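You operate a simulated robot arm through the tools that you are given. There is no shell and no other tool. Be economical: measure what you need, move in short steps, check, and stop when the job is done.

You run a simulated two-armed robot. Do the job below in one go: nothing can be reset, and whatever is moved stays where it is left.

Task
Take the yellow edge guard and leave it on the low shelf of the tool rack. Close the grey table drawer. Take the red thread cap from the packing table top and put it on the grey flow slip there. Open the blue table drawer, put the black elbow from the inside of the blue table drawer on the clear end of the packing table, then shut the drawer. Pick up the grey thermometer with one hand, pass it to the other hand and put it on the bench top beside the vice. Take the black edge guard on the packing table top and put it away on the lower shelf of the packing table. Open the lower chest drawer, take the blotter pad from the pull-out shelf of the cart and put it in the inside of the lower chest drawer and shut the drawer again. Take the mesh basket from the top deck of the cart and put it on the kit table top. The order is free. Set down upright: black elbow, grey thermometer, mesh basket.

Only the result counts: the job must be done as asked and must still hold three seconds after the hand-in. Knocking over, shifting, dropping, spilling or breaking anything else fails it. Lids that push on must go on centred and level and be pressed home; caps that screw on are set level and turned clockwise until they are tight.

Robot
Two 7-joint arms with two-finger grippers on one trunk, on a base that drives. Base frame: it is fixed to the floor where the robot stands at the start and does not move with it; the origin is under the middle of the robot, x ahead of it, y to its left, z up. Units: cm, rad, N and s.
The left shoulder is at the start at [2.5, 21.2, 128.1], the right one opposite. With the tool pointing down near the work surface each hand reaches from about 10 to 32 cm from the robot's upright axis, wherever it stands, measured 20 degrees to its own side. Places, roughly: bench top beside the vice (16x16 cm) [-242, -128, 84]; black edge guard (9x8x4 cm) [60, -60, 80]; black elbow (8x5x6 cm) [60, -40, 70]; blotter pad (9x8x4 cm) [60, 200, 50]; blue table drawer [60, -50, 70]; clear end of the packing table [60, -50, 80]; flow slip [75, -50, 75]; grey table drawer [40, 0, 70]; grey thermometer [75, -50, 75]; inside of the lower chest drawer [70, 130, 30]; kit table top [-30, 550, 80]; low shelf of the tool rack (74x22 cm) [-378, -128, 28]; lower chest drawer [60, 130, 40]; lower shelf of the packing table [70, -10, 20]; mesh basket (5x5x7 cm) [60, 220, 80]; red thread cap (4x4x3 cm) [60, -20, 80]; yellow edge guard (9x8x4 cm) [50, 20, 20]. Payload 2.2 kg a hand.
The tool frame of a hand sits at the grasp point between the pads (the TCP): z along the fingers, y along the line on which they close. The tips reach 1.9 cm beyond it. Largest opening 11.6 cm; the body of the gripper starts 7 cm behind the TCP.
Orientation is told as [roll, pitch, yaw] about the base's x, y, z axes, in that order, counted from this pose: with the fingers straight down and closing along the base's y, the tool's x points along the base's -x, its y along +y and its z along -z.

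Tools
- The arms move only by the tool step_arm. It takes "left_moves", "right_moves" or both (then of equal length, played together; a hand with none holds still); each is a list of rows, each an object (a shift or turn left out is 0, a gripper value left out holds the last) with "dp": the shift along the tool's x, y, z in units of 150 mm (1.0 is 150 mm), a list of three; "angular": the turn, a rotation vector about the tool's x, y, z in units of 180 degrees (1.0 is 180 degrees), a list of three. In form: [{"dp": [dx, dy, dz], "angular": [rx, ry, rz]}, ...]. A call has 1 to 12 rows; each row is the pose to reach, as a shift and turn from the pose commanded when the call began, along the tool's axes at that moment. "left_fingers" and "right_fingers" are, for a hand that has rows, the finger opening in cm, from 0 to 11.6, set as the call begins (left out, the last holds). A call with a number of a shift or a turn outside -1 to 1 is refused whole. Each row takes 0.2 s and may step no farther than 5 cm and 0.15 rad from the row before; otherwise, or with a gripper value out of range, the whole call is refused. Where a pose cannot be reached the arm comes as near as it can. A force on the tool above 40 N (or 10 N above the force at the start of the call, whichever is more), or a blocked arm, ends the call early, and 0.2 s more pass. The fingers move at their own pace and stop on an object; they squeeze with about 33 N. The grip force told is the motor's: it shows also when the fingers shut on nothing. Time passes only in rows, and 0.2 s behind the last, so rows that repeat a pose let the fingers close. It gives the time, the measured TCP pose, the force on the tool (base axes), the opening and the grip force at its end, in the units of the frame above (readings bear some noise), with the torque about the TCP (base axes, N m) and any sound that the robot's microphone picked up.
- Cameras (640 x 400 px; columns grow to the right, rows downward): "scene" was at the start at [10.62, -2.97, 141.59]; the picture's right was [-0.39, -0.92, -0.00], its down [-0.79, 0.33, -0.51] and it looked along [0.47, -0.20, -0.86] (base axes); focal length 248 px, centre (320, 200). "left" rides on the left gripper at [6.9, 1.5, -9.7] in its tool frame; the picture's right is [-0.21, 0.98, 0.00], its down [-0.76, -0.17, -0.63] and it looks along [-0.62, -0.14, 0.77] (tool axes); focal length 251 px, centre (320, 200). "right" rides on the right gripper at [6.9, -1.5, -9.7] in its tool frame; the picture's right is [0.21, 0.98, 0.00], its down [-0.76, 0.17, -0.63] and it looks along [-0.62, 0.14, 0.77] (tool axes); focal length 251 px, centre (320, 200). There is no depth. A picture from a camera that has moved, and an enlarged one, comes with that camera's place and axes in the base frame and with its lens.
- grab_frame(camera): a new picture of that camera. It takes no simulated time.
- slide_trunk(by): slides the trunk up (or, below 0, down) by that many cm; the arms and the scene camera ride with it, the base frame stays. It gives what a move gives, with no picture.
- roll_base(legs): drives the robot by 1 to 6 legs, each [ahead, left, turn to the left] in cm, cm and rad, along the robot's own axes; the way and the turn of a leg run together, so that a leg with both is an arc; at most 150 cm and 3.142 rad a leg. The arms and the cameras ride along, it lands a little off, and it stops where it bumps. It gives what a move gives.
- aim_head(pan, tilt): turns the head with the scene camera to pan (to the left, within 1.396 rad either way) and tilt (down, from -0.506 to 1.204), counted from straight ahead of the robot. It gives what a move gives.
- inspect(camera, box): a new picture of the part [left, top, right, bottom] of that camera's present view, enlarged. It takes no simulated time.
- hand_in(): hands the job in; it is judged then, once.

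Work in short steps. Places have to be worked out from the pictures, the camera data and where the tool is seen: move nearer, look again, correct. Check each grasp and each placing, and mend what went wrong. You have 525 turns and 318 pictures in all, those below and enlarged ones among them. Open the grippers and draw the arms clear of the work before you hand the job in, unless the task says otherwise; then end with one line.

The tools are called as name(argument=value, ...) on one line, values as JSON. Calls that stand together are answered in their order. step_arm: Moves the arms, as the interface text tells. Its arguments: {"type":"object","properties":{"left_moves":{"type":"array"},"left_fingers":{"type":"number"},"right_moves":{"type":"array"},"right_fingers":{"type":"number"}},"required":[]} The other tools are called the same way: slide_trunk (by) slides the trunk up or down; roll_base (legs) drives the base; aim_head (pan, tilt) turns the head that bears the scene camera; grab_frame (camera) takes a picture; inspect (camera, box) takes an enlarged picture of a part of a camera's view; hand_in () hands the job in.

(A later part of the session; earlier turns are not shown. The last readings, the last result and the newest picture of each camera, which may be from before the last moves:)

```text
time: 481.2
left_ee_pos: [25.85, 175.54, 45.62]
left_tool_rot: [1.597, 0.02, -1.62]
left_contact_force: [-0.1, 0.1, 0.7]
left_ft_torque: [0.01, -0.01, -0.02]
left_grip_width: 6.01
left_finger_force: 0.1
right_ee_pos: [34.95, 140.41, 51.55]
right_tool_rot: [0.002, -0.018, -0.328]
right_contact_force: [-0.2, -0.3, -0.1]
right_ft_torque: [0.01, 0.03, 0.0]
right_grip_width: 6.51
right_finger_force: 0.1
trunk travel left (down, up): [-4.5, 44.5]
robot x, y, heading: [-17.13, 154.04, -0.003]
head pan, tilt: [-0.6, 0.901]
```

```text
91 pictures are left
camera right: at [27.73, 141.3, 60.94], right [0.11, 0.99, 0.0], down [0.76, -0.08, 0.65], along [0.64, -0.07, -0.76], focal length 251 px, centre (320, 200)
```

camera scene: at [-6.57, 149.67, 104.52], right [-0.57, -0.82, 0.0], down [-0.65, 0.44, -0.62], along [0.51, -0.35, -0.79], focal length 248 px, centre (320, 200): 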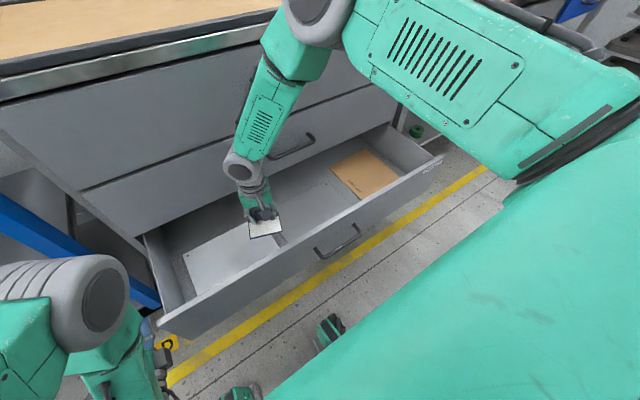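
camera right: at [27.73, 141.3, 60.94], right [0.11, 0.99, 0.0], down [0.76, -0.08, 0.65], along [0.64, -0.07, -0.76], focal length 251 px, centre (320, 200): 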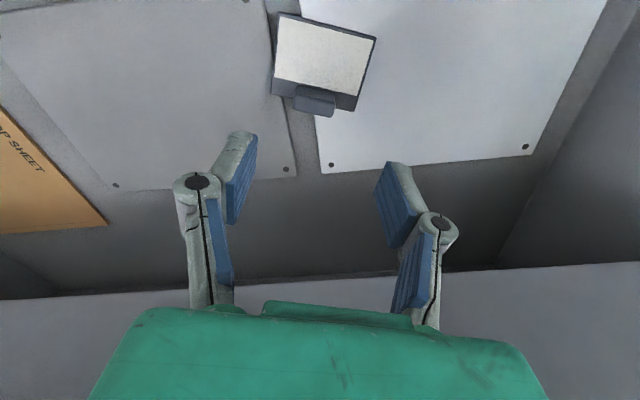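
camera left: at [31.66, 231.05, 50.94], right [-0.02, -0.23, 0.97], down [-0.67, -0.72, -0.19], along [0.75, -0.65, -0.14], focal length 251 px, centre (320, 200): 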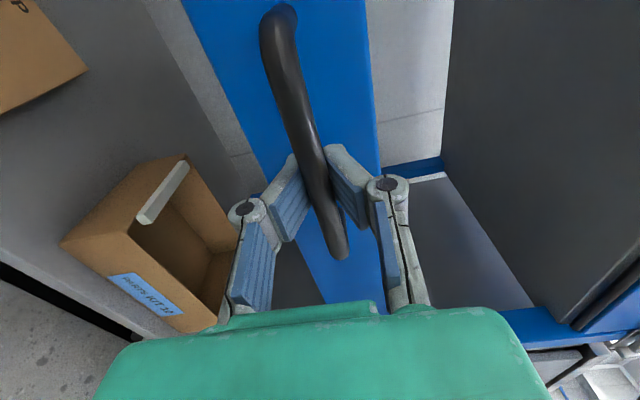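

Pad lies in the drawer. I lift clear, back off, and tuck the right hand before shutting the drawer.

slide_trunk(by=18)

roll_base(legs=[[-38, 0, 0], [0, -50, 0]])

step_arm(right_moves=[{"dp": [0.2, 0.05, -0.15]}, {"dp": [0.4, 0.1, -0.3]}, {"dp": [0.6, 0.15, -0.45]}, {"dp": [0.8, 0.2, -0.6]}, {"dp": [1, 0.25, -0.75]}])

slide_trunk(by=-22)

aim_head(pan=0.1, tilt=0.7)

grab_frame(camera="scene")

grab_frame(camera="left")

```text
time: 483.2
left_ee_pos: [25.86, 175.66, 63.76]
left_tool_rot: [1.596, 0.02, -1.615]
left_contact_force: [0.2, -0.4, 0.8]
left_ft_torque: [0.02, -0.01, -0.04]
left_grip_width: 5.99
left_finger_force: 0.2
right_ee_pos: [34.97, 140.41, 69.41]
right_tool_rot: [0.003, -0.017, -0.328]
right_contact_force: [-0.4, 0.7, 0.4]
right_ft_torque: [-0.03, 0.0, 0.01]
right_grip_width: 6.52
right_finger_force: 0.1
trunk travel left (down, up): [-22.5, 26.5]
robot x, y, heading: [-17.27, 154.29, -0.005]
head pan, tilt: [-0.6, 0.901]
```

```text
time: 488.1
left_ee_pos: [-12.5, 126.41, 63.65]
left_tool_rot: [1.597, 0.017, -1.623]
left_contact_force: [-0.4, 0.6, -0.4]
left_ft_torque: [0.01, 0.02, -0.03]
left_grip_width: 6.01
left_finger_force: 0.0
right_ee_pos: [-3.65, 91.28, 69.44]
right_tool_rot: [-0.002, -0.018, -0.331]
right_contact_force: [-0.7, 0.6, -0.4]
right_ft_torque: [-0.05, -0.01, 0.01]
right_grip_width: 6.49
right_finger_force: 0.1
trunk travel left (down, up): [-22.5, 26.5]
robot x, y, heading: [-55.53, 104.61, -0.007]
head pan, tilt: [-0.6, 0.901]
```

```text
time: 489.4
left_ee_pos: [-12.92, 125.77, 64.02]
left_tool_rot: [1.602, 0.023, -1.622]
left_contact_force: [0.4, -0.6, -0.5]
left_ft_torque: [0.0, -0.01, -0.01]
left_grip_width: 5.97
left_finger_force: 0.1
right_ee_pos: [-21.87, 97.82, 73.5]
right_tool_rot: [-0.041, 0.176, -0.383]
right_contact_force: [0.3, -0.2, 0.1]
right_ft_torque: [0.0, 0.0, -0.05]
right_grip_width: 6.5
right_finger_force: 0.0
trunk travel left (down, up): [-22.5, 26.5]
robot x, y, heading: [-55.38, 104.34, -0.008]
head pan, tilt: [-0.6, 0.901]
stopped in row 5 (right hand): the arm was blocked; the commanded pose is now the measured one
```

```text
time: 491.7
left_ee_pos: [-12.86, 125.78, 42.02]
left_tool_rot: [1.604, 0.022, -1.624]
left_contact_force: [-0.6, -0.6, -0.7]
left_ft_torque: [-0.03, 0.03, -0.01]
left_grip_width: 5.99
left_finger_force: 0.2
right_ee_pos: [-21.78, 98.06, 51.85]
right_tool_rot: [-0.043, 0.172, -0.381]
right_contact_force: [0.1, 0.3, 0.9]
right_ft_torque: [0.0, -0.04, 0.0]
right_grip_width: 6.48
right_finger_force: 0.2
trunk travel left (down, up): [-0.5, 48.5]
robot x, y, heading: [-55.67, 104.47, -0.007]
head pan, tilt: [-0.6, 0.901]
```

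```text
time: 492.8
left_ee_pos: [-12.82, 125.93, 41.97]
left_tool_rot: [1.602, 0.02, -1.623]
left_contact_force: [0.5, 0.2, 0.3]
left_ft_torque: [-0.05, 0.02, 0.0]
left_grip_width: 6.01
left_finger_force: 0.1
right_ee_pos: [-21.78, 97.91, 51.68]
right_tool_rot: [-0.043, 0.172, -0.379]
right_contact_force: [0.4, -0.5, 0.2]
right_ft_torque: [-0.01, -0.03, 0.01]
right_grip_width: 6.5
right_finger_force: 0.1
trunk travel left (down, up): [-0.5, 48.5]
robot x, y, heading: [-55.79, 104.7, -0.007]
head pan, tilt: [0.099, 0.7]
```

```text
90 pictures are left
camera scene: at [-42.94, 105.41, 102.12], right [0.09, -1.0, 0.0], down [-0.64, -0.06, -0.76], along [0.76, 0.07, -0.65], focal length 248 px, centre (320, 200)
```

scene: 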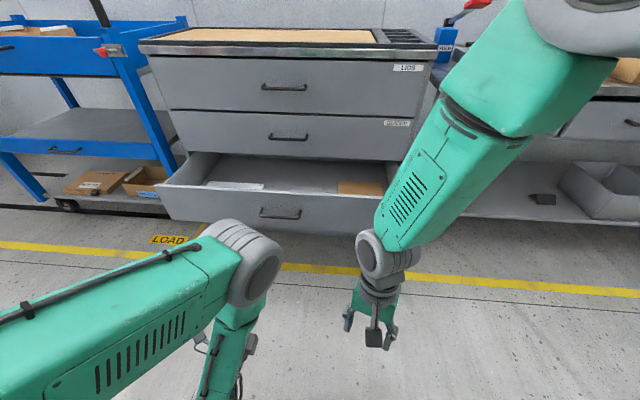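

```text
89 pictures are left
camera left: at [-22.11, 133.34, 43.25], right [-0.04, -0.23, 0.97], down [-0.67, -0.72, -0.2], along [0.75, -0.66, -0.12], focal length 251 px, centre (320, 200)
```

left: 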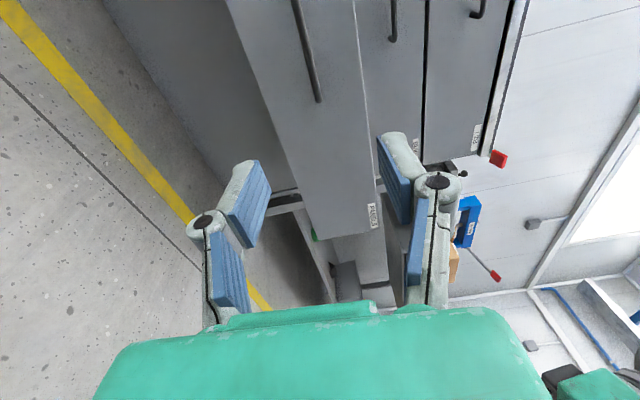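

The left hand is in line with the handle. I close its fingers and push the drawer in by driving forward.

step_arm(left_moves=[{"dp": [0, -0.02, 0]}, {"dp": [0, -0.03, 0]}, {"dp": [0, -0.03, 0]}], left_fingers=0)

roll_base(legs=[[46, 0, 0.005]])

grab_frame(camera="scene")

```text
time: 493.6
left_ee_pos: [-12.88, 125.89, 41.91]
left_tool_rot: [1.601, 0.021, -1.624]
left_contact_force: [0.1, -0.3, 1.2]
left_ft_torque: [-0.02, -0.02, -0.03]
left_grip_width: 0.0
left_finger_force: 28.4
left hand out of reach, approached as far as the arm can: row 2, 3
right_ee_pos: [-21.76, 97.95, 51.7]
right_tool_rot: [-0.042, 0.174, -0.379]
right_contact_force: [0.2, -0.7, 0.1]
right_ft_torque: [0.01, -0.01, -0.03]
right_grip_width: 6.47
right_finger_force: 0.1
trunk travel left (down, up): [-0.5, 48.5]
robot x, y, heading: [-55.68, 104.46, -0.009]
head pan, tilt: [0.099, 0.7]
```

```text
time: 496.4
left_ee_pos: [34.58, 125.54, 42.02]
left_tool_rot: [1.601, 0.021, -1.623]
left_contact_force: [0.6, -0.3, 0.5]
left_ft_torque: [-0.02, 0.01, 0.02]
left_grip_width: 0.0
left_finger_force: 28.6
right_ee_pos: [25.75, 97.71, 51.82]
right_tool_rot: [-0.04, 0.172, -0.379]
right_contact_force: [-0.1, 0.0, -0.5]
right_ft_torque: [-0.02, -0.01, -0.01]
right_grip_width: 6.5
right_finger_force: 0.1
trunk travel left (down, up): [-0.5, 48.5]
robot x, y, heading: [-8.21, 104.29, -0.008]
head pan, tilt: [0.099, 0.7]
```

```text
88 pictures are left
camera scene: at [4.6, 105.06, 102.12], right [0.09, -1.0, 0.0], down [-0.64, -0.06, -0.76], along [0.76, 0.07, -0.65], focal length 248 px, centre (320, 200)
```

scene: 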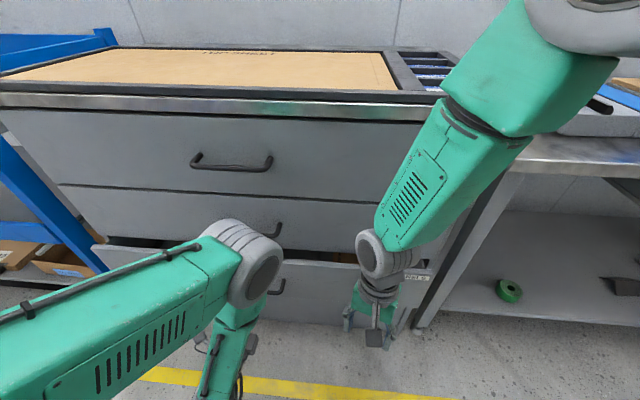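

Nearly shut. I finish with the arm.

step_arm(left_moves=[{"dp": [0, 0, 0.08]}, {"dp": [0, 0, 0.16]}, {"dp": [0, 0, 0.24]}, {"dp": [0, 0, 0.32]}, {"dp": [0, 0, 0.4]}, {"dp": [0, 0, 0.48]}, {"dp": [0, 0, 0.56]}, {"dp": [0, 0, 0.64]}])

grab_frame(camera="scene")

```text
time: 497.4
left_ee_pos: [38.68, 125.16, 42.16]
left_tool_rot: [1.6, 0.021, -1.621]
left_contact_force: [-6.6, -1.3, 4.3]
left_ft_torque: [0.04, -0.06, 0.05]
left_grip_width: 0.0
left_finger_force: 28.5
right_ee_pos: [25.43, 97.6, 51.96]
right_tool_rot: [-0.038, 0.172, -0.384]
right_contact_force: [1.3, -0.6, -0.5]
right_ft_torque: [-0.04, 0.01, -0.01]
right_grip_width: 6.49
right_finger_force: 0.1
trunk travel left (down, up): [-0.5, 48.5]
robot x, y, heading: [-8.33, 103.85, -0.009]
head pan, tilt: [0.099, 0.7]
stopped in row 5 (left hand): the force on the tool passed its limit at 52 N (the readings are from after the stop); the commanded pose is now the measured one
```

```text
87 pictures are left
camera scene: at [4.59, 105.03, 102.12], right [0.09, -1.0, 0.0], down [-0.64, -0.06, -0.76], along [0.76, 0.07, -0.65], focal length 248 px, centre (320, 200)
```

scene: 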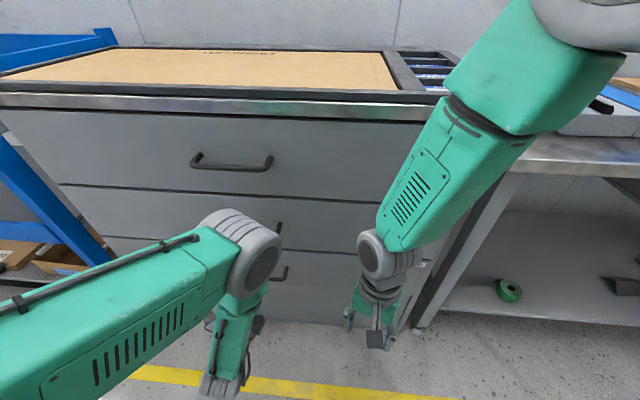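

It stopped at 52 N. I back off and check that it is flush.

roll_base(legs=[[-40, 0, 0]])

slide_trunk(by=20)

aim_head(pan=0.2, tilt=0.6)

inspect(camera="scene", box=[180, 120, 500, 320])

```text
time: 500.0
left_ee_pos: [-3.08, 125.54, 42.15]
left_tool_rot: [1.602, 0.019, -1.618]
left_contact_force: [0.4, 0.4, 0.0]
left_ft_torque: [0.01, -0.01, 0.02]
left_grip_width: 0.0
left_finger_force: 28.5
right_ee_pos: [-16.32, 97.96, 52.03]
right_tool_rot: [-0.035, 0.171, -0.382]
right_contact_force: [-0.5, -0.2, -0.2]
right_ft_torque: [-0.01, 0.01, -0.01]
right_grip_width: 6.51
right_finger_force: 0.1
trunk travel left (down, up): [-0.5, 48.5]
robot x, y, heading: [-49.55, 104.54, 0.001]
head pan, tilt: [0.099, 0.7]
```

```text
time: 502.2
left_ee_pos: [-3.09, 125.56, 62.32]
left_tool_rot: [1.601, 0.021, -1.62]
left_contact_force: [-0.6, 0.5, -0.2]
left_ft_torque: [-0.01, 0.0, -0.01]
left_grip_width: 0.0
left_finger_force: 28.8
right_ee_pos: [-16.32, 98.04, 72.11]
right_tool_rot: [-0.031, 0.169, -0.384]
right_contact_force: [-0.8, 0.5, -1.2]
right_ft_torque: [0.01, 0.01, 0.0]
right_grip_width: 6.47
right_finger_force: 0.1
trunk travel left (down, up): [-20.5, 28.5]
robot x, y, heading: [-49.69, 104.39, -0.001]
head pan, tilt: [0.099, 0.7]
```

```text
time: 502.9
left_ee_pos: [-3.11, 125.62, 62.34]
left_tool_rot: [1.604, 0.02, -1.618]
left_contact_force: [0.6, 0.5, 0.9]
left_ft_torque: [0.02, 0.03, 0.01]
left_grip_width: 0.0
left_finger_force: 28.7
right_ee_pos: [-16.29, 97.97, 72.22]
right_tool_rot: [-0.035, 0.168, -0.383]
right_contact_force: [-0.2, -0.4, -0.7]
right_ft_torque: [0.02, -0.02, -0.01]
right_grip_width: 6.51
right_finger_force: 0.0
trunk travel left (down, up): [-20.5, 28.5]
robot x, y, heading: [-49.84, 104.41, -0.003]
head pan, tilt: [0.201, 0.6]
```

```text
2.00 times, centred on (340, 220) of scene
camera zoom: at [-36.89, 106.27, 122.98], right [0.19, -0.98, 0.0], down [-0.56, -0.11, -0.82], along [0.81, 0.16, -0.57], focal length 496 px, centre (280, 160)
```

zoom: 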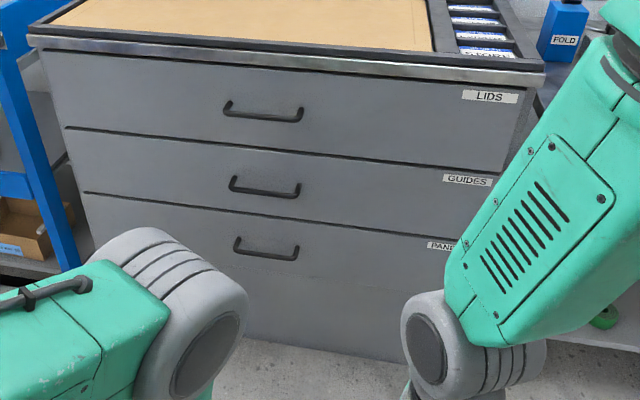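

All three drawers are flush. Now the basket: I set the right hand vertical with yaw 0 and turn the left hand downwards and back to keep it out of the way.

step_arm(left_moves=[{"angular": [0.045, 0, 0], "dp": [0, 0.05, 0]}, {"angular": [0.09, 0, 0], "dp": [0, 0.1, 0]}, {"angular": [0.135, 0, 0], "dp": [0, 0.15, -0.1]}, {"angular": [0.18, 0, 0], "dp": [0, 0.2, -0.2]}, {"angular": [0.225, 0, 0], "dp": [0, 0.25, -0.3]}, {"angular": [0.27, 0, 0], "dp": [0, 0.3, -0.4]}, {"angular": [0.315, 0, 0], "dp": [0, 0.35, -0.5]}, {"angular": [0.36, 0, 0], "dp": [0, 0.4, -0.6]}, {"angular": [0.405, 0, 0], "dp": [0, 0.45, -0.7]}, {"angular": [0.45, 0, 0], "dp": [0, 0.5, -0.8]}, {"angular": [0.49, 0, 0], "dp": [0, 0.5, -0.9]}, {"angular": [0.49, 0, 0], "dp": [0, 0.5, -0.9]}], right_moves=[{"angular": [0, -0.014, 0]}, {"angular": [0, -0.027, 0]}, {"angular": [0, -0.04, 0]}, {"angular": [0, -0.054, 0]}, {"angular": [0, -0.054, 0], "dp": [-0.1, 0, -0.1]}, {"angular": [0, -0.054, 0], "dp": [-0.2, 0, -0.2]}, {"angular": [0, -0.054, 0], "dp": [-0.3, 0, -0.3]}, {"angular": [0, -0.054, 0], "dp": [-0.4, 0, -0.4]}, {"angular": [0, -0.054, 0], "dp": [-0.5, 0, -0.5]}, {"angular": [0, -0.054, 0], "dp": [-0.6, 0, -0.6]}, {"angular": [0, -0.054, 0], "dp": [-0.7, 0, -0.7]}, {"angular": [0, -0.054, 0], "dp": [-0.8, 0, -0.8]}])

step_arm(right_moves=[{"angular": [0, 0, -0.04], "dp": [-0.1, 0, -0.1]}, {"angular": [0, 0, -0.08], "dp": [-0.2, 0, -0.2]}, {"angular": [0, 0, -0.121], "dp": [-0.3, 0, -0.3]}, {"angular": [0, 0, -0.121], "dp": [-0.4, 0, -0.5]}, {"angular": [0, 0, -0.121], "dp": [-0.5, 0, -0.7]}, {"angular": [0, 0, -0.121], "dp": [-0.6, 0, -0.9]}, {"angular": [0, 0, -0.121], "dp": [-0.6, 0, -0.9]}])

grab_frame(camera="scene")

```text
time: 505.4
left_ee_pos: [-16.86, 126.01, 69.5]
left_tool_rot: [0.062, 0.02, -1.619]
left_contact_force: [-0.4, -1.2, 0.1]
left_ft_torque: [-0.02, 0.04, 0.0]
left_grip_width: 0.0
left_finger_force: 28.5
left hand out of reach, approached as far as the arm can: row 5, 6
right_ee_pos: [-3.31, 93.4, 82.02]
right_tool_rot: [-0.036, -0.005, -0.376]
right_contact_force: [-0.6, 0.1, 0.0]
right_ft_torque: [-0.04, -0.03, 0.01]
right_grip_width: 6.5
right_finger_force: 0.0
trunk travel left (down, up): [-20.5, 28.5]
robot x, y, heading: [-49.84, 104.49, -0.002]
head pan, tilt: [0.201, 0.6]
```

```text
time: 507.1
left_ee_pos: [-16.9, 125.9, 69.33]
left_tool_rot: [0.063, 0.021, -1.619]
left_contact_force: [-0.2, -0.2, 0.3]
left_ft_torque: [-0.02, 0.0, 0.01]
left_grip_width: 0.0
left_finger_force: 28.4
right_ee_pos: [5.38, 90.2, 95.28]
right_tool_rot: [-0.033, 0.011, 0.006]
right_contact_force: [1.2, 0.3, -0.1]
right_ft_torque: [-0.02, 0.02, -0.03]
right_grip_width: 6.48
right_finger_force: 0.1
trunk travel left (down, up): [-20.5, 28.5]
robot x, y, heading: [-49.84, 104.3, -0.012]
head pan, tilt: [0.201, 0.6]
```

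```text
85 pictures are left
camera scene: at [-36.82, 106.26, 122.97], right [0.19, -0.98, 0.0], down [-0.56, -0.11, -0.82], along [0.81, 0.16, -0.57], focal length 248 px, centre (320, 200)
```

scene: 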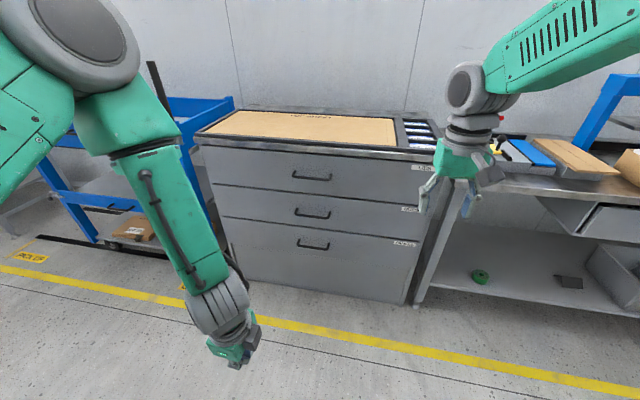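

I strafe to the cart and look at the basket from nearer.

roll_base(legs=[[5, 131, 0.01]])

roll_base(legs=[[20, 0, 0]])

aim_head(pan=-0.1, tilt=0.6)

grab_frame(camera="scene")

grab_frame(camera="right")

```text
time: 513.6
left_ee_pos: [-12.7, 257.39, 69.37]
left_tool_rot: [0.063, 0.023, -1.601]
left_contact_force: [0.4, -0.1, 0.9]
left_ft_torque: [0.01, 0.01, -0.03]
left_grip_width: 0.01
left_finger_force: 28.1
right_ee_pos: [10.37, 222.3, 95.31]
right_tool_rot: [-0.032, 0.011, 0.021]
right_contact_force: [0.2, -0.2, 0.0]
right_ft_torque: [0.01, 0.0, -0.02]
right_grip_width: 6.49
right_finger_force: 0.0
trunk travel left (down, up): [-20.5, 28.5]
robot x, y, heading: [-45.27, 235.64, 0.011]
head pan, tilt: [0.201, 0.6]
```

```text
time: 515.2
left_ee_pos: [7.38, 257.58, 69.49]
left_tool_rot: [0.064, 0.021, -1.606]
left_contact_force: [1.0, 0.7, -0.6]
left_ft_torque: [0.0, 0.02, 0.01]
left_grip_width: 0.01
left_finger_force: 28.3
right_ee_pos: [30.23, 222.39, 95.45]
right_tool_rot: [-0.032, 0.009, 0.018]
right_contact_force: [-0.4, 0.7, 0.4]
right_ft_torque: [-0.01, 0.04, -0.01]
right_grip_width: 6.5
right_finger_force: 0.1
trunk travel left (down, up): [-20.5, 28.5]
robot x, y, heading: [-25.06, 235.94, 0.007]
head pan, tilt: [0.201, 0.6]
```

```text
time: 516.0
left_ee_pos: [7.27, 257.53, 69.52]
left_tool_rot: [0.071, 0.022, -1.605]
left_contact_force: [-0.6, 0.2, 0.5]
left_ft_torque: [-0.02, 0.0, 0.01]
left_grip_width: 0.02
left_finger_force: 28.6
right_ee_pos: [29.69, 222.32, 95.63]
right_tool_rot: [-0.033, 0.004, 0.017]
right_contact_force: [0.4, 0.1, -0.1]
right_ft_torque: [-0.02, 0.02, 0.01]
right_grip_width: 6.51
right_finger_force: 0.0
trunk travel left (down, up): [-20.5, 28.5]
robot x, y, heading: [-24.93, 236.25, 0.011]
head pan, tilt: [-0.099, 0.6]
```

```text
84 pictures are left
camera scene: at [-11.95, 235.16, 122.98], right [-0.09, -1.0, 0.0], down [-0.57, 0.05, -0.82], along [0.82, -0.07, -0.57], focal length 248 px, centre (320, 200)
```

scene: 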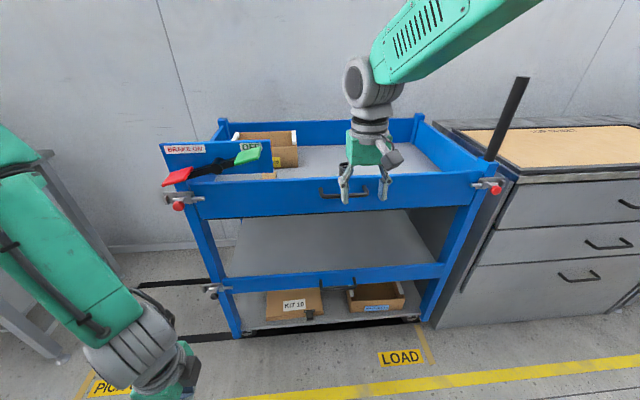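

```text
83 pictures are left
camera right: at [22.89, 221.07, 105.28], right [-0.23, 0.97, -0.03], down [0.76, 0.2, 0.62], along [0.61, 0.12, -0.78], focal length 251 px, centre (320, 200)
```

right: 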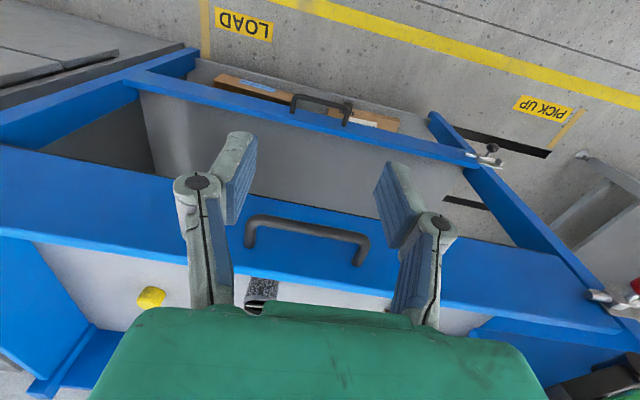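

I raise the trunk 6 cm and drive 18 cm forward to see the basket from above.

slide_trunk(by=6)

roll_base(legs=[[18, 0, 0]])

grab_frame(camera="right")

grab_frame(camera="scene")

```text
time: 517.0
left_ee_pos: [7.27, 257.65, 75.59]
left_tool_rot: [0.066, 0.021, -1.604]
left_contact_force: [-1.2, -0.4, 0.7]
left_ft_torque: [0.0, 0.01, -0.03]
left_grip_width: 0.01
left_finger_force: 28.2
right_ee_pos: [30.0, 222.39, 101.45]
right_tool_rot: [-0.034, 0.007, 0.018]
right_contact_force: [0.5, 0.1, -0.3]
right_ft_torque: [-0.02, 0.0, 0.0]
right_grip_width: 6.51
right_finger_force: 0.1
trunk travel left (down, up): [-26.5, 22.5]
robot x, y, heading: [-25.19, 235.67, 0.01]
head pan, tilt: [-0.099, 0.6]
```

```text
time: 518.5
left_ee_pos: [25.0, 257.73, 75.58]
left_tool_rot: [0.069, 0.023, -1.603]
left_contact_force: [-0.2, 0.2, -0.5]
left_ft_torque: [-0.01, -0.02, 0.0]
left_grip_width: 0.0
left_finger_force: 28.7
right_ee_pos: [47.47, 222.38, 101.48]
right_tool_rot: [-0.032, 0.005, 0.019]
right_contact_force: [0.2, -1.1, 0.3]
right_ft_torque: [-0.03, -0.01, -0.02]
right_grip_width: 6.51
right_finger_force: 0.2
trunk travel left (down, up): [-26.5, 22.5]
robot x, y, heading: [-7.45, 235.81, 0.014]
head pan, tilt: [-0.099, 0.6]
```

```text
82 pictures are left
camera right: at [40.66, 221.23, 111.2], right [-0.23, 0.97, -0.03], down [0.76, 0.2, 0.62], along [0.61, 0.12, -0.78], focal length 251 px, centre (320, 200)
```

right: 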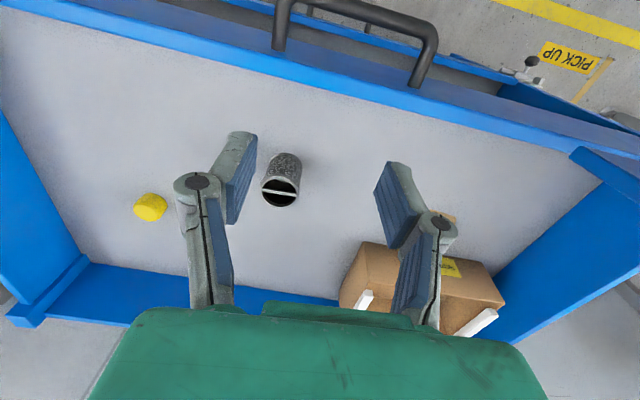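

```text
81 pictures are left
camera scene: at [5.78, 235.3, 128.98], right [-0.09, -1.0, 0.0], down [-0.57, 0.05, -0.82], along [0.82, -0.07, -0.57], focal length 248 px, centre (320, 200)
```

scene: 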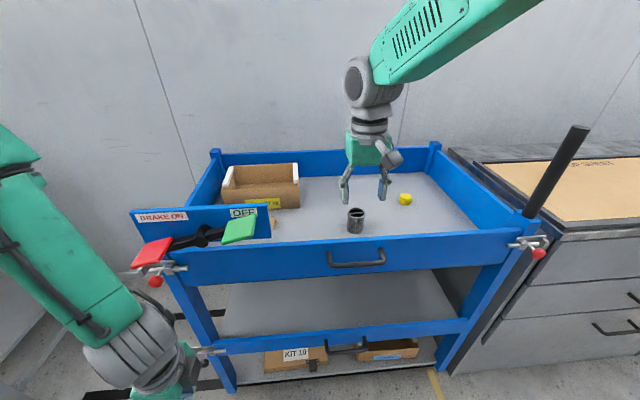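

Basket at about (59.5,220). I extend the arm over it.

step_arm(right_moves=[{"dp": [-0.16, -0.03, 0]}, {"dp": [-0.32, -0.06, 0]}, {"dp": [-0.48, -0.1, 0]}, {"dp": [-0.64, -0.13, 0]}, {"dp": [-0.8, -0.16, 0]}, {"dp": [-0.8, -0.16, 0]}, {"dp": [-0.8, -0.16, 0]}, {"dp": [-0.8, -0.16, 0]}], right_fingers=9)

grab_frame(camera="right")

```text
time: 520.3
left_ee_pos: [24.72, 257.86, 75.69]
left_tool_rot: [0.071, 0.022, -1.603]
left_contact_force: [0.4, 0.3, -0.6]
left_ft_torque: [0.04, -0.01, 0.03]
left_grip_width: 0.0
left_finger_force: 28.7
right_ee_pos: [59.14, 220.33, 101.88]
right_tool_rot: [-0.031, 0.0, 0.02]
right_contact_force: [0.2, -0.2, 0.0]
right_ft_torque: [-0.01, 0.02, 0.01]
right_grip_width: 8.97
right_finger_force: 0.0
trunk travel left (down, up): [-26.5, 22.5]
robot x, y, heading: [-7.19, 236.05, 0.013]
head pan, tilt: [-0.099, 0.6]
```

```text
80 pictures are left
camera right: at [52.35, 218.98, 111.54], right [-0.23, 0.97, -0.03], down [0.75, 0.2, 0.63], along [0.61, 0.12, -0.78], focal length 251 px, centre (320, 200)
```

right: 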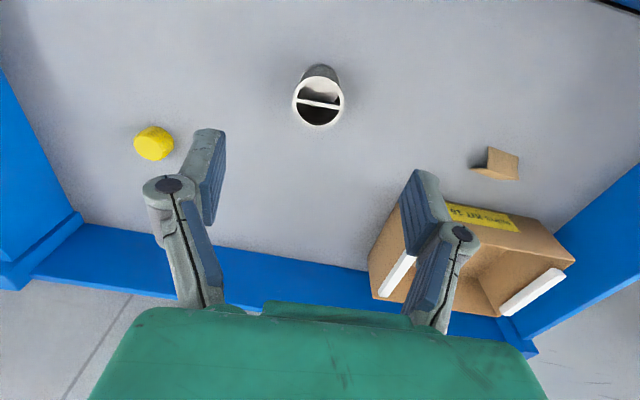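

Centred. I descend 10 cm.

step_arm(right_moves=[{"dp": [-0.02, -0.01, 0.12]}, {"dp": [-0.04, -0.02, 0.25]}, {"dp": [-0.04, -0.02, 0.38]}, {"dp": [-0.04, -0.02, 0.5]}, {"dp": [-0.04, -0.02, 0.62]}, {"dp": [-0.04, -0.02, 0.68]}, {"dp": [-0.04, -0.02, 0.68]}, {"dp": [-0.04, -0.02, 0.68]}])

grab_frame(camera="right")

```text
time: 522.1
left_ee_pos: [24.65, 257.8, 75.63]
left_tool_rot: [0.072, 0.022, -1.603]
left_contact_force: [0.1, 0.1, -0.7]
left_ft_torque: [-0.01, -0.01, 0.02]
left_grip_width: 0.03
left_finger_force: 28.6
right_ee_pos: [59.87, 219.68, 91.62]
right_tool_rot: [-0.031, 0.003, 0.019]
right_contact_force: [-0.5, 0.5, -0.1]
right_ft_torque: [0.01, 0.01, 0.01]
right_grip_width: 8.97
right_finger_force: 0.1
trunk travel left (down, up): [-26.5, 22.5]
robot x, y, heading: [-7.23, 235.61, 0.01]
head pan, tilt: [-0.099, 0.6]
```

```text
79 pictures are left
camera right: at [53.06, 218.44, 101.24], right [-0.23, 0.97, -0.03], down [0.75, 0.2, 0.63], along [0.61, 0.12, -0.78], focal length 251 px, centre (320, 200)
```

right: 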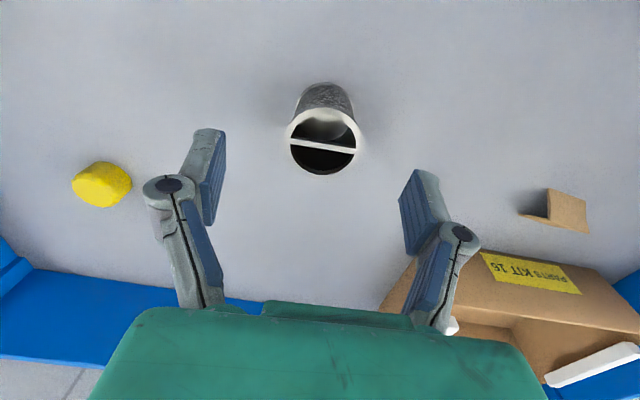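

Perfectly aligned; I go down another 7 cm and close.

step_arm(right_moves=[{"dp": [0, 0, 0.1]}, {"dp": [0, 0, 0.2]}, {"dp": [0, 0, 0.3]}, {"dp": [0, 0, 0.4]}, {"dp": [0, 0, 0.48]}, {"dp": [0, 0, 0.48]}])

step_arm(right_moves=[{"dp": [0, 0, 0]}, {"dp": [0, 0, 0]}, {"dp": [0, 0, 0]}, {"dp": [0, 0, 0]}], right_fingers=0)

grab_frame(camera="right")

```text
time: 523.5
left_ee_pos: [24.66, 257.83, 75.6]
left_tool_rot: [0.072, 0.023, -1.604]
left_contact_force: [0.5, 0.3, 0.4]
left_ft_torque: [-0.01, 0.01, 0.03]
left_grip_width: 0.0
left_finger_force: 28.5
right_ee_pos: [59.83, 219.65, 84.46]
right_tool_rot: [-0.033, 0.001, 0.018]
right_contact_force: [0.0, -0.2, 0.5]
right_ft_torque: [-0.01, 0.01, -0.02]
right_grip_width: 9.0
right_finger_force: 0.0
trunk travel left (down, up): [-26.5, 22.5]
robot x, y, heading: [-7.41, 235.93, 0.007]
head pan, tilt: [-0.099, 0.6]
```

```text
time: 524.5
left_ee_pos: [24.8, 257.78, 75.57]
left_tool_rot: [0.072, 0.023, -1.603]
left_contact_force: [0.0, 0.3, 0.2]
left_ft_torque: [0.04, 0.0, -0.01]
left_grip_width: 0.0
left_finger_force: 28.3
right_ee_pos: [59.8, 219.66, 84.35]
right_tool_rot: [-0.033, 0.002, 0.02]
right_contact_force: [1.1, 0.3, 1.1]
right_ft_torque: [0.01, -0.07, -0.01]
right_grip_width: 4.9
right_finger_force: 33.3
trunk travel left (down, up): [-26.5, 22.5]
robot x, y, heading: [-7.48, 235.59, 0.014]
head pan, tilt: [-0.099, 0.6]
```

```text
78 pictures are left
camera right: at [52.88, 218.38, 94.05], right [-0.23, 0.97, -0.03], down [0.75, 0.2, 0.63], along [0.61, 0.12, -0.78], focal length 251 px, centre (320, 200)
```

right: 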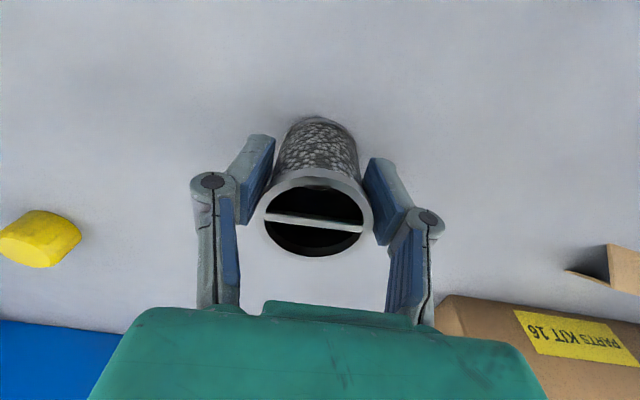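

Gripped (4.9 cm). I lift straight up, then back the base away.

step_arm(right_moves=[{"dp": [0, 0, -0.12]}, {"dp": [0, 0, -0.25]}, {"dp": [0, 0, -0.4]}, {"dp": [0, 0, -0.55]}, {"dp": [0, 0, -0.7]}, {"dp": [0, 0, -0.85]}, {"dp": [0, 0, -1]}, {"dp": [0, 0, -1]}])

slide_trunk(by=5)

roll_base(legs=[[-35, 0, 0]])

aim_head(pan=1.3, tilt=0.35)

grab_frame(camera="scene")

```text
time: 526.3
left_ee_pos: [24.72, 257.74, 75.76]
left_tool_rot: [0.07, 0.023, -1.604]
left_contact_force: [-0.2, -0.1, -1.4]
left_ft_torque: [0.02, 0.01, 0.0]
left_grip_width: 0.0
left_finger_force: 28.3
right_ee_pos: [59.99, 220.09, 99.48]
right_tool_rot: [-0.03, 0.005, 0.02]
right_contact_force: [0.1, -0.5, -0.7]
right_ft_torque: [0.03, 0.05, -0.01]
right_grip_width: 4.89
right_finger_force: 32.9
trunk travel left (down, up): [-26.5, 22.5]
robot x, y, heading: [-7.36, 235.87, 0.008]
head pan, tilt: [-0.099, 0.6]
```

```text
time: 527.2
left_ee_pos: [24.8, 257.73, 80.7]
left_tool_rot: [0.072, 0.023, -1.605]
left_contact_force: [-0.6, -0.1, 0.1]
left_ft_torque: [0.0, 0.02, -0.02]
left_grip_width: 0.0
left_finger_force: 28.7
right_ee_pos: [59.97, 220.1, 104.44]
right_tool_rot: [-0.031, 0.003, 0.019]
right_contact_force: [0.1, 0.4, -1.4]
right_ft_torque: [0.01, 0.0, 0.02]
right_grip_width: 4.88
right_finger_force: 33.2
trunk travel left (down, up): [-31.5, 17.5]
robot x, y, heading: [-7.37, 235.99, 0.012]
head pan, tilt: [-0.099, 0.6]
```

```text
time: 529.5
left_ee_pos: [-9.17, 257.69, 80.62]
left_tool_rot: [0.072, 0.021, -1.595]
left_contact_force: [0.3, -0.2, -0.7]
left_ft_torque: [0.02, 0.01, -0.01]
left_grip_width: 0.0
left_finger_force: 28.4
right_ee_pos: [26.3, 220.08, 104.66]
right_tool_rot: [-0.032, 0.002, 0.028]
right_contact_force: [-0.4, -0.4, -0.5]
right_ft_torque: [-0.04, -0.03, 0.01]
right_grip_width: 4.88
right_finger_force: 32.7
trunk travel left (down, up): [-31.5, 17.5]
robot x, y, heading: [-41.07, 235.36, 0.021]
head pan, tilt: [-0.099, 0.6]
```

```text
time: 531.0
left_ee_pos: [-9.38, 257.53, 80.84]
left_tool_rot: [0.076, 0.024, -1.595]
left_contact_force: [0.1, -0.3, 0.2]
left_ft_torque: [0.01, -0.01, -0.02]
left_grip_width: 0.0
left_finger_force: 29.0
right_ee_pos: [26.01, 220.16, 104.89]
right_tool_rot: [-0.033, -0.002, 0.028]
right_contact_force: [-0.1, 1.1, -0.8]
right_ft_torque: [-0.01, 0.0, -0.01]
right_grip_width: 4.86
right_finger_force: 32.4
trunk travel left (down, up): [-31.5, 17.5]
robot x, y, heading: [-41.12, 235.45, 0.022]
head pan, tilt: [1.3, 0.351]
```

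```text
77 pictures are left
camera scene: at [-34.33, 244.71, 136.27], right [0.97, -0.25, 0.0], down [-0.09, -0.33, -0.94], along [0.23, 0.91, -0.35], focal length 248 px, centre (320, 200)
```

scene: 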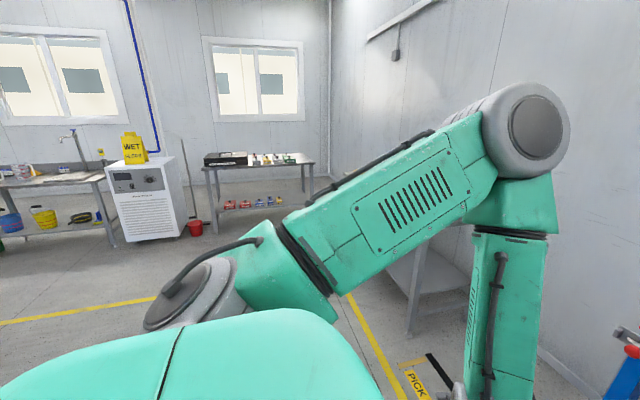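

The kit table stands at the far wall (front ≈ y 530, x −90…25). I turn left to face it and drive toward it.

roll_base(legs=[[0, 0, 1.55], [100, 0, 0], [50, 0, 0]])

aim_head(pan=0, tilt=0.4)

grab_frame(camera="scene")

```text
time: 542.6
left_ee_pos: [-62.2, 419.39, 80.92]
left_tool_rot: [0.077, 0.023, -0.045]
left_contact_force: [1.1, 1.0, 0.2]
left_ft_torque: [0.02, 0.02, 0.0]
left_grip_width: 0.0
left_finger_force: 28.3
right_ee_pos: [-24.22, 454.05, 104.82]
right_tool_rot: [-0.033, 0.0, 1.577]
right_contact_force: [-0.1, 0.6, -0.1]
right_ft_torque: [-0.02, -0.02, -0.01]
right_grip_width: 4.87
right_finger_force: 32.9
trunk travel left (down, up): [-31.5, 17.5]
robot x, y, heading: [-40.62, 387.12, 1.571]
head pan, tilt: [1.3, 0.351]
```

```text
time: 544.1
left_ee_pos: [-62.17, 419.12, 80.98]
left_tool_rot: [0.081, 0.021, -0.044]
left_contact_force: [0.1, -1.0, -0.2]
left_ft_torque: [0.01, -0.01, 0.01]
left_grip_width: 0.0
left_finger_force: 29.1
right_ee_pos: [-24.18, 453.88, 105.06]
right_tool_rot: [-0.033, -0.003, 1.578]
right_contact_force: [0.9, 0.0, -0.7]
right_ft_torque: [-0.03, -0.01, 0.0]
right_grip_width: 4.86
right_finger_force: 32.9
trunk travel left (down, up): [-31.5, 17.5]
robot x, y, heading: [-40.7, 387.2, 1.568]
head pan, tilt: [0.0, 0.4]
```

```text
76 pictures are left
camera scene: at [-40.84, 401.02, 135.79], right [1.0, 0.0, 0.0], down [0.0, -0.39, -0.92], along [0.0, 0.92, -0.39], focal length 248 px, centre (320, 200)
```

scene: 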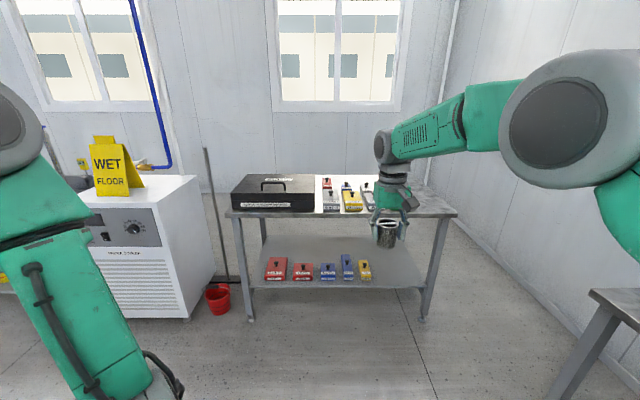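

inspect(camera="scene", box=[220, 150, 480, 300])

grab_frame(camera="right")

```text
2.46 times, centred on (350, 225) of scene
camera zoom: at [-40.84, 401.02, 135.79], right [1.0, 0.0, 0.0], down [0.0, -0.39, -0.92], along [0.0, 0.92, -0.39], focal length 610 px, centre (246, 138)
```

zoom: 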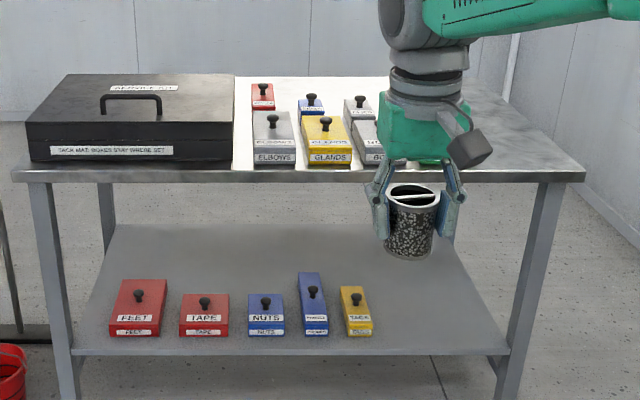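

```text
74 pictures are left
camera right: at [-22.95, 446.92, 114.63], right [-0.97, -0.22, -0.03], down [-0.19, 0.75, 0.63], along [-0.12, 0.62, -0.78], focal length 251 px, centre (320, 200)
```

right: 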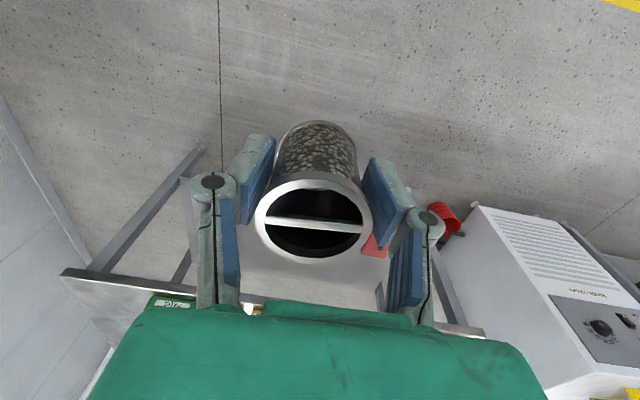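

The right end of the kit table looks free (x≈5–25). I shift right 38 cm and forward 45 cm, then look.

roll_base(legs=[[0, -38, 0], [45, 0, 0]])

grab_frame(camera="right")

grab_frame(camera="scene")

```text
time: 548.8
left_ee_pos: [-22.8, 464.16, 80.93]
left_tool_rot: [0.078, 0.019, -0.057]
left_contact_force: [-0.4, 0.6, -0.9]
left_ft_torque: [0.05, -0.04, 0.02]
left_grip_width: 0.02
left_finger_force: 28.2
right_ee_pos: [15.65, 498.39, 105.08]
right_tool_rot: [-0.035, -0.004, 1.564]
right_contact_force: [-0.8, 1.2, -0.1]
right_ft_torque: [-0.04, -0.05, 0.0]
right_grip_width: 4.85
right_finger_force: 33.3
trunk travel left (down, up): [-31.5, 17.5]
robot x, y, heading: [-1.54, 431.72, 1.558]
head pan, tilt: [0.0, 0.4]
```

```text
73 pictures are left
camera right: at [16.73, 491.5, 114.67], right [-0.98, -0.21, -0.04], down [-0.18, 0.75, 0.63], along [-0.11, 0.62, -0.78], focal length 251 px, centre (320, 200)
```

right: 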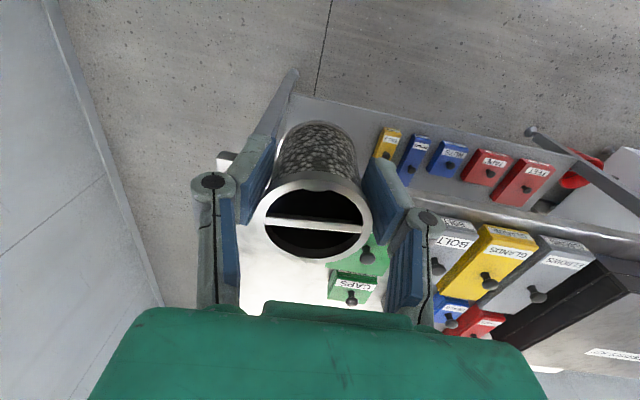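

```text
72 pictures are left
camera scene: at [-1.75, 445.8, 135.79], right [1.0, -0.01, 0.0], down [0.0, -0.39, -0.92], along [0.01, 0.92, -0.39], focal length 248 px, centre (320, 200)
```

scene: 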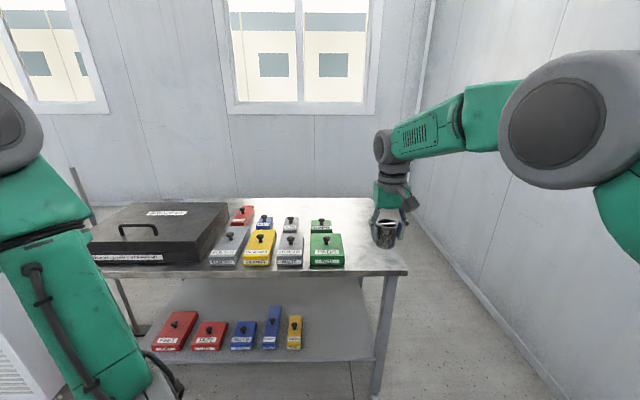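

The free area is x 9–28. I drive forward to put the basket over (18.5,528).

roll_base(legs=[[29.5, -3, 0.01]])

step_arm(right_moves=[{"dp": [0, 0, 0]}, {"dp": [0, 0, 0]}, {"dp": [0, 0, 0]}, {"dp": [0, 0, 0]}, {"dp": [0, 0, 0]}, {"dp": [0, 0, 0]}, {"dp": [0, 0, 0]}])

slide_trunk(by=-12)

grab_frame(camera="right")

grab_frame(camera="scene")

```text
time: 550.9
left_ee_pos: [-19.87, 494.32, 81.16]
left_tool_rot: [0.081, 0.022, -0.041]
left_contact_force: [-0.1, 0.2, 0.0]
left_ft_torque: [-0.02, 0.01, 0.0]
left_grip_width: 0.02
left_finger_force: 28.0
right_ee_pos: [17.98, 529.08, 105.37]
right_tool_rot: [-0.034, -0.005, 1.583]
right_contact_force: [0.5, 0.3, -0.2]
right_ft_torque: [-0.07, 0.0, -0.02]
right_grip_width: 4.86
right_finger_force: 33.2
trunk travel left (down, up): [-31.5, 17.5]
robot x, y, heading: [1.75, 462.71, 1.577]
head pan, tilt: [0.0, 0.4]
```

```text
time: 552.5
left_ee_pos: [-19.87, 494.04, 81.3]
left_tool_rot: [0.085, 0.022, -0.04]
left_contact_force: [-1.5, 0.2, -0.4]
left_ft_torque: [0.0, 0.01, -0.01]
left_grip_width: 0.0
left_finger_force: 28.7
right_ee_pos: [17.95, 528.84, 105.42]
right_tool_rot: [-0.034, -0.01, 1.584]
right_contact_force: [0.8, -0.2, -0.8]
right_ft_torque: [-0.02, -0.02, 0.02]
right_grip_width: 4.88
right_finger_force: 33.0
trunk travel left (down, up): [-31.5, 17.5]
robot x, y, heading: [1.67, 462.66, 1.572]
head pan, tilt: [0.0, 0.4]
```

```text
time: 554.0
left_ee_pos: [-19.82, 494.03, 69.34]
left_tool_rot: [0.088, 0.022, -0.04]
left_contact_force: [0.7, 0.5, 0.4]
left_ft_torque: [-0.02, -0.01, 0.01]
left_grip_width: 0.0
left_finger_force: 28.4
right_ee_pos: [18.0, 528.72, 93.56]
right_tool_rot: [-0.032, -0.01, 1.582]
right_contact_force: [0.6, 0.3, -0.7]
right_ft_torque: [0.03, -0.01, -0.02]
right_grip_width: 4.87
right_finger_force: 33.0
trunk travel left (down, up): [-19.5, 29.5]
robot x, y, heading: [1.62, 462.93, 1.577]
head pan, tilt: [0.0, 0.4]
```

```text
71 pictures are left
camera right: at [19.21, 521.83, 103.09], right [-0.97, -0.23, -0.03], down [-0.2, 0.75, 0.64], along [-0.12, 0.62, -0.77], focal length 251 px, centre (320, 200)
```

right: 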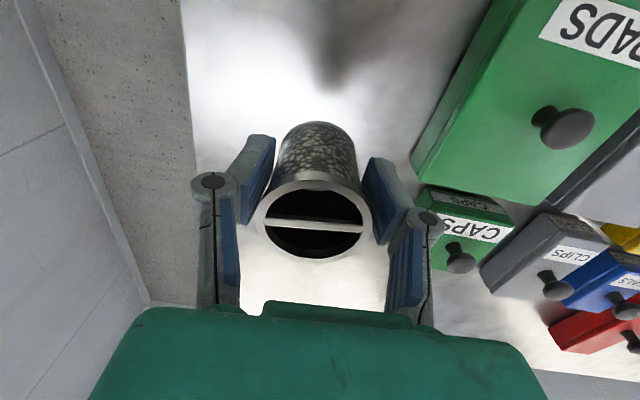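

```text
70 pictures are left
camera scene: at [1.55, 476.49, 123.8], right [1.0, 0.0, 0.0], down [0.0, -0.39, -0.92], along [0.0, 0.92, -0.39], focal length 248 px, centre (320, 200)
```

scene: 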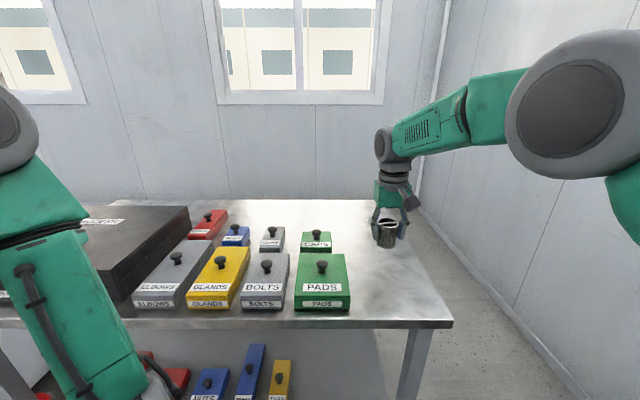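

Free around x 18. I lower 7.5 cm, then by feel.

step_arm(right_moves=[{"dp": [0, 0, 0.1]}, {"dp": [0, 0, 0.2]}, {"dp": [0, 0, 0.3]}, {"dp": [0, 0, 0.4]}, {"dp": [0, 0, 0.5]}, {"dp": [0, 0, 0.5]}])

step_arm(right_moves=[{"dp": [0, 0, 0.02]}, {"dp": [0, 0, 0.04]}, {"dp": [0, 0, 0.06]}, {"dp": [0, 0, 0.08]}, {"dp": [0, 0, 0.1]}])

inspect(camera="scene", box=[300, 170, 460, 290])

```text
time: 555.4
left_ee_pos: [-19.82, 494.01, 69.26]
left_tool_rot: [0.086, 0.023, -0.041]
left_contact_force: [-0.5, 0.0, -0.1]
left_ft_torque: [0.0, -0.02, 0.01]
left_grip_width: 0.02
left_finger_force: 28.1
right_ee_pos: [18.39, 528.69, 86.11]
right_tool_rot: [-0.033, -0.011, 1.581]
right_contact_force: [0.0, 0.3, -0.8]
right_ft_torque: [0.0, 0.0, 0.01]
right_grip_width: 4.84
right_finger_force: 33.2
trunk travel left (down, up): [-19.5, 29.5]
robot x, y, heading: [1.42, 462.68, 1.577]
head pan, tilt: [0.0, 0.4]
```

```text
time: 556.6
left_ee_pos: [-19.93, 494.01, 69.19]
left_tool_rot: [0.085, 0.023, -0.041]
left_contact_force: [-0.5, 0.3, -0.4]
left_ft_torque: [0.0, 0.02, 0.04]
left_grip_width: 0.0
left_finger_force: 28.1
right_ee_pos: [18.22, 528.74, 84.48]
right_tool_rot: [-0.035, -0.011, 1.584]
right_contact_force: [-0.6, 0.1, -1.0]
right_ft_torque: [0.0, -0.05, 0.03]
right_grip_width: 4.88
right_finger_force: 32.7
trunk travel left (down, up): [-19.5, 29.5]
robot x, y, heading: [1.74, 462.98, 1.573]
head pan, tilt: [0.0, 0.4]
```

```text
3.33 times, centred on (380, 230) of scene
camera zoom: at [1.55, 476.51, 123.79], right [1.0, 0.0, 0.0], down [0.0, -0.39, -0.92], along [0.0, 0.92, -0.39], focal length 827 px, centre (120, 100)
```

zoom: 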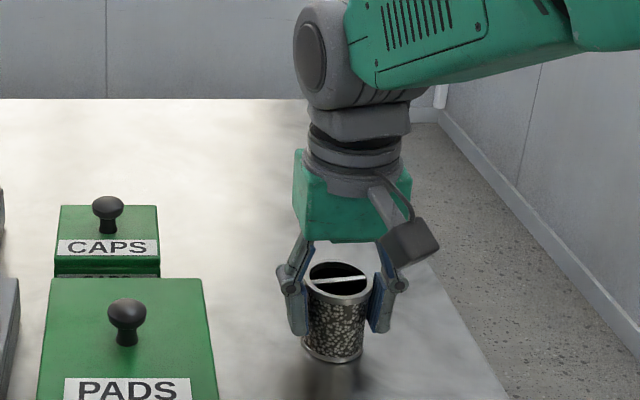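

Not yet touching; I continue in small steps.

step_arm(right_moves=[{"dp": [0, 0, 0.02]}, {"dp": [0, 0, 0.04]}, {"dp": [0, 0, 0.06]}, {"dp": [0, 0, 0.06]}])

step_arm(right_moves=[{"dp": [0, 0, 0.02]}, {"dp": [0, 0, 0.04]}, {"dp": [0, 0, 0.04]}])

```text
time: 557.6
left_ee_pos: [-19.97, 494.03, 69.21]
left_tool_rot: [0.088, 0.024, -0.04]
left_contact_force: [-0.6, -0.6, 0.1]
left_ft_torque: [-0.02, 0.0, -0.02]
left_grip_width: 0.0
left_finger_force: 28.3
right_ee_pos: [18.16, 528.7, 83.73]
right_tool_rot: [-0.034, -0.016, 1.582]
right_contact_force: [3.4, 5.4, 23.1]
right_ft_torque: [0.41, -0.01, -0.15]
right_grip_width: 4.85
right_finger_force: 32.6
trunk travel left (down, up): [-19.5, 29.5]
robot x, y, heading: [1.56, 463.0, 1.57]
head pan, tilt: [0.0, 0.4]
```

```text
time: 558.4
left_ee_pos: [-19.92, 493.9, 69.35]
left_tool_rot: [0.088, 0.022, -0.04]
left_contact_force: [0.6, 0.1, 0.6]
left_ft_torque: [0.02, -0.04, -0.01]
left_grip_width: 0.0
left_finger_force: 28.5
right_ee_pos: [18.23, 528.67, 83.14]
right_tool_rot: [-0.034, -0.012, 1.584]
right_contact_force: [1.5, -0.1, 22.5]
right_ft_torque: [0.18, 0.03, -0.05]
right_grip_width: 4.83
right_finger_force: 33.4
trunk travel left (down, up): [-19.5, 29.5]
robot x, y, heading: [1.57, 462.68, 1.572]
head pan, tilt: [0.0, 0.4]
```

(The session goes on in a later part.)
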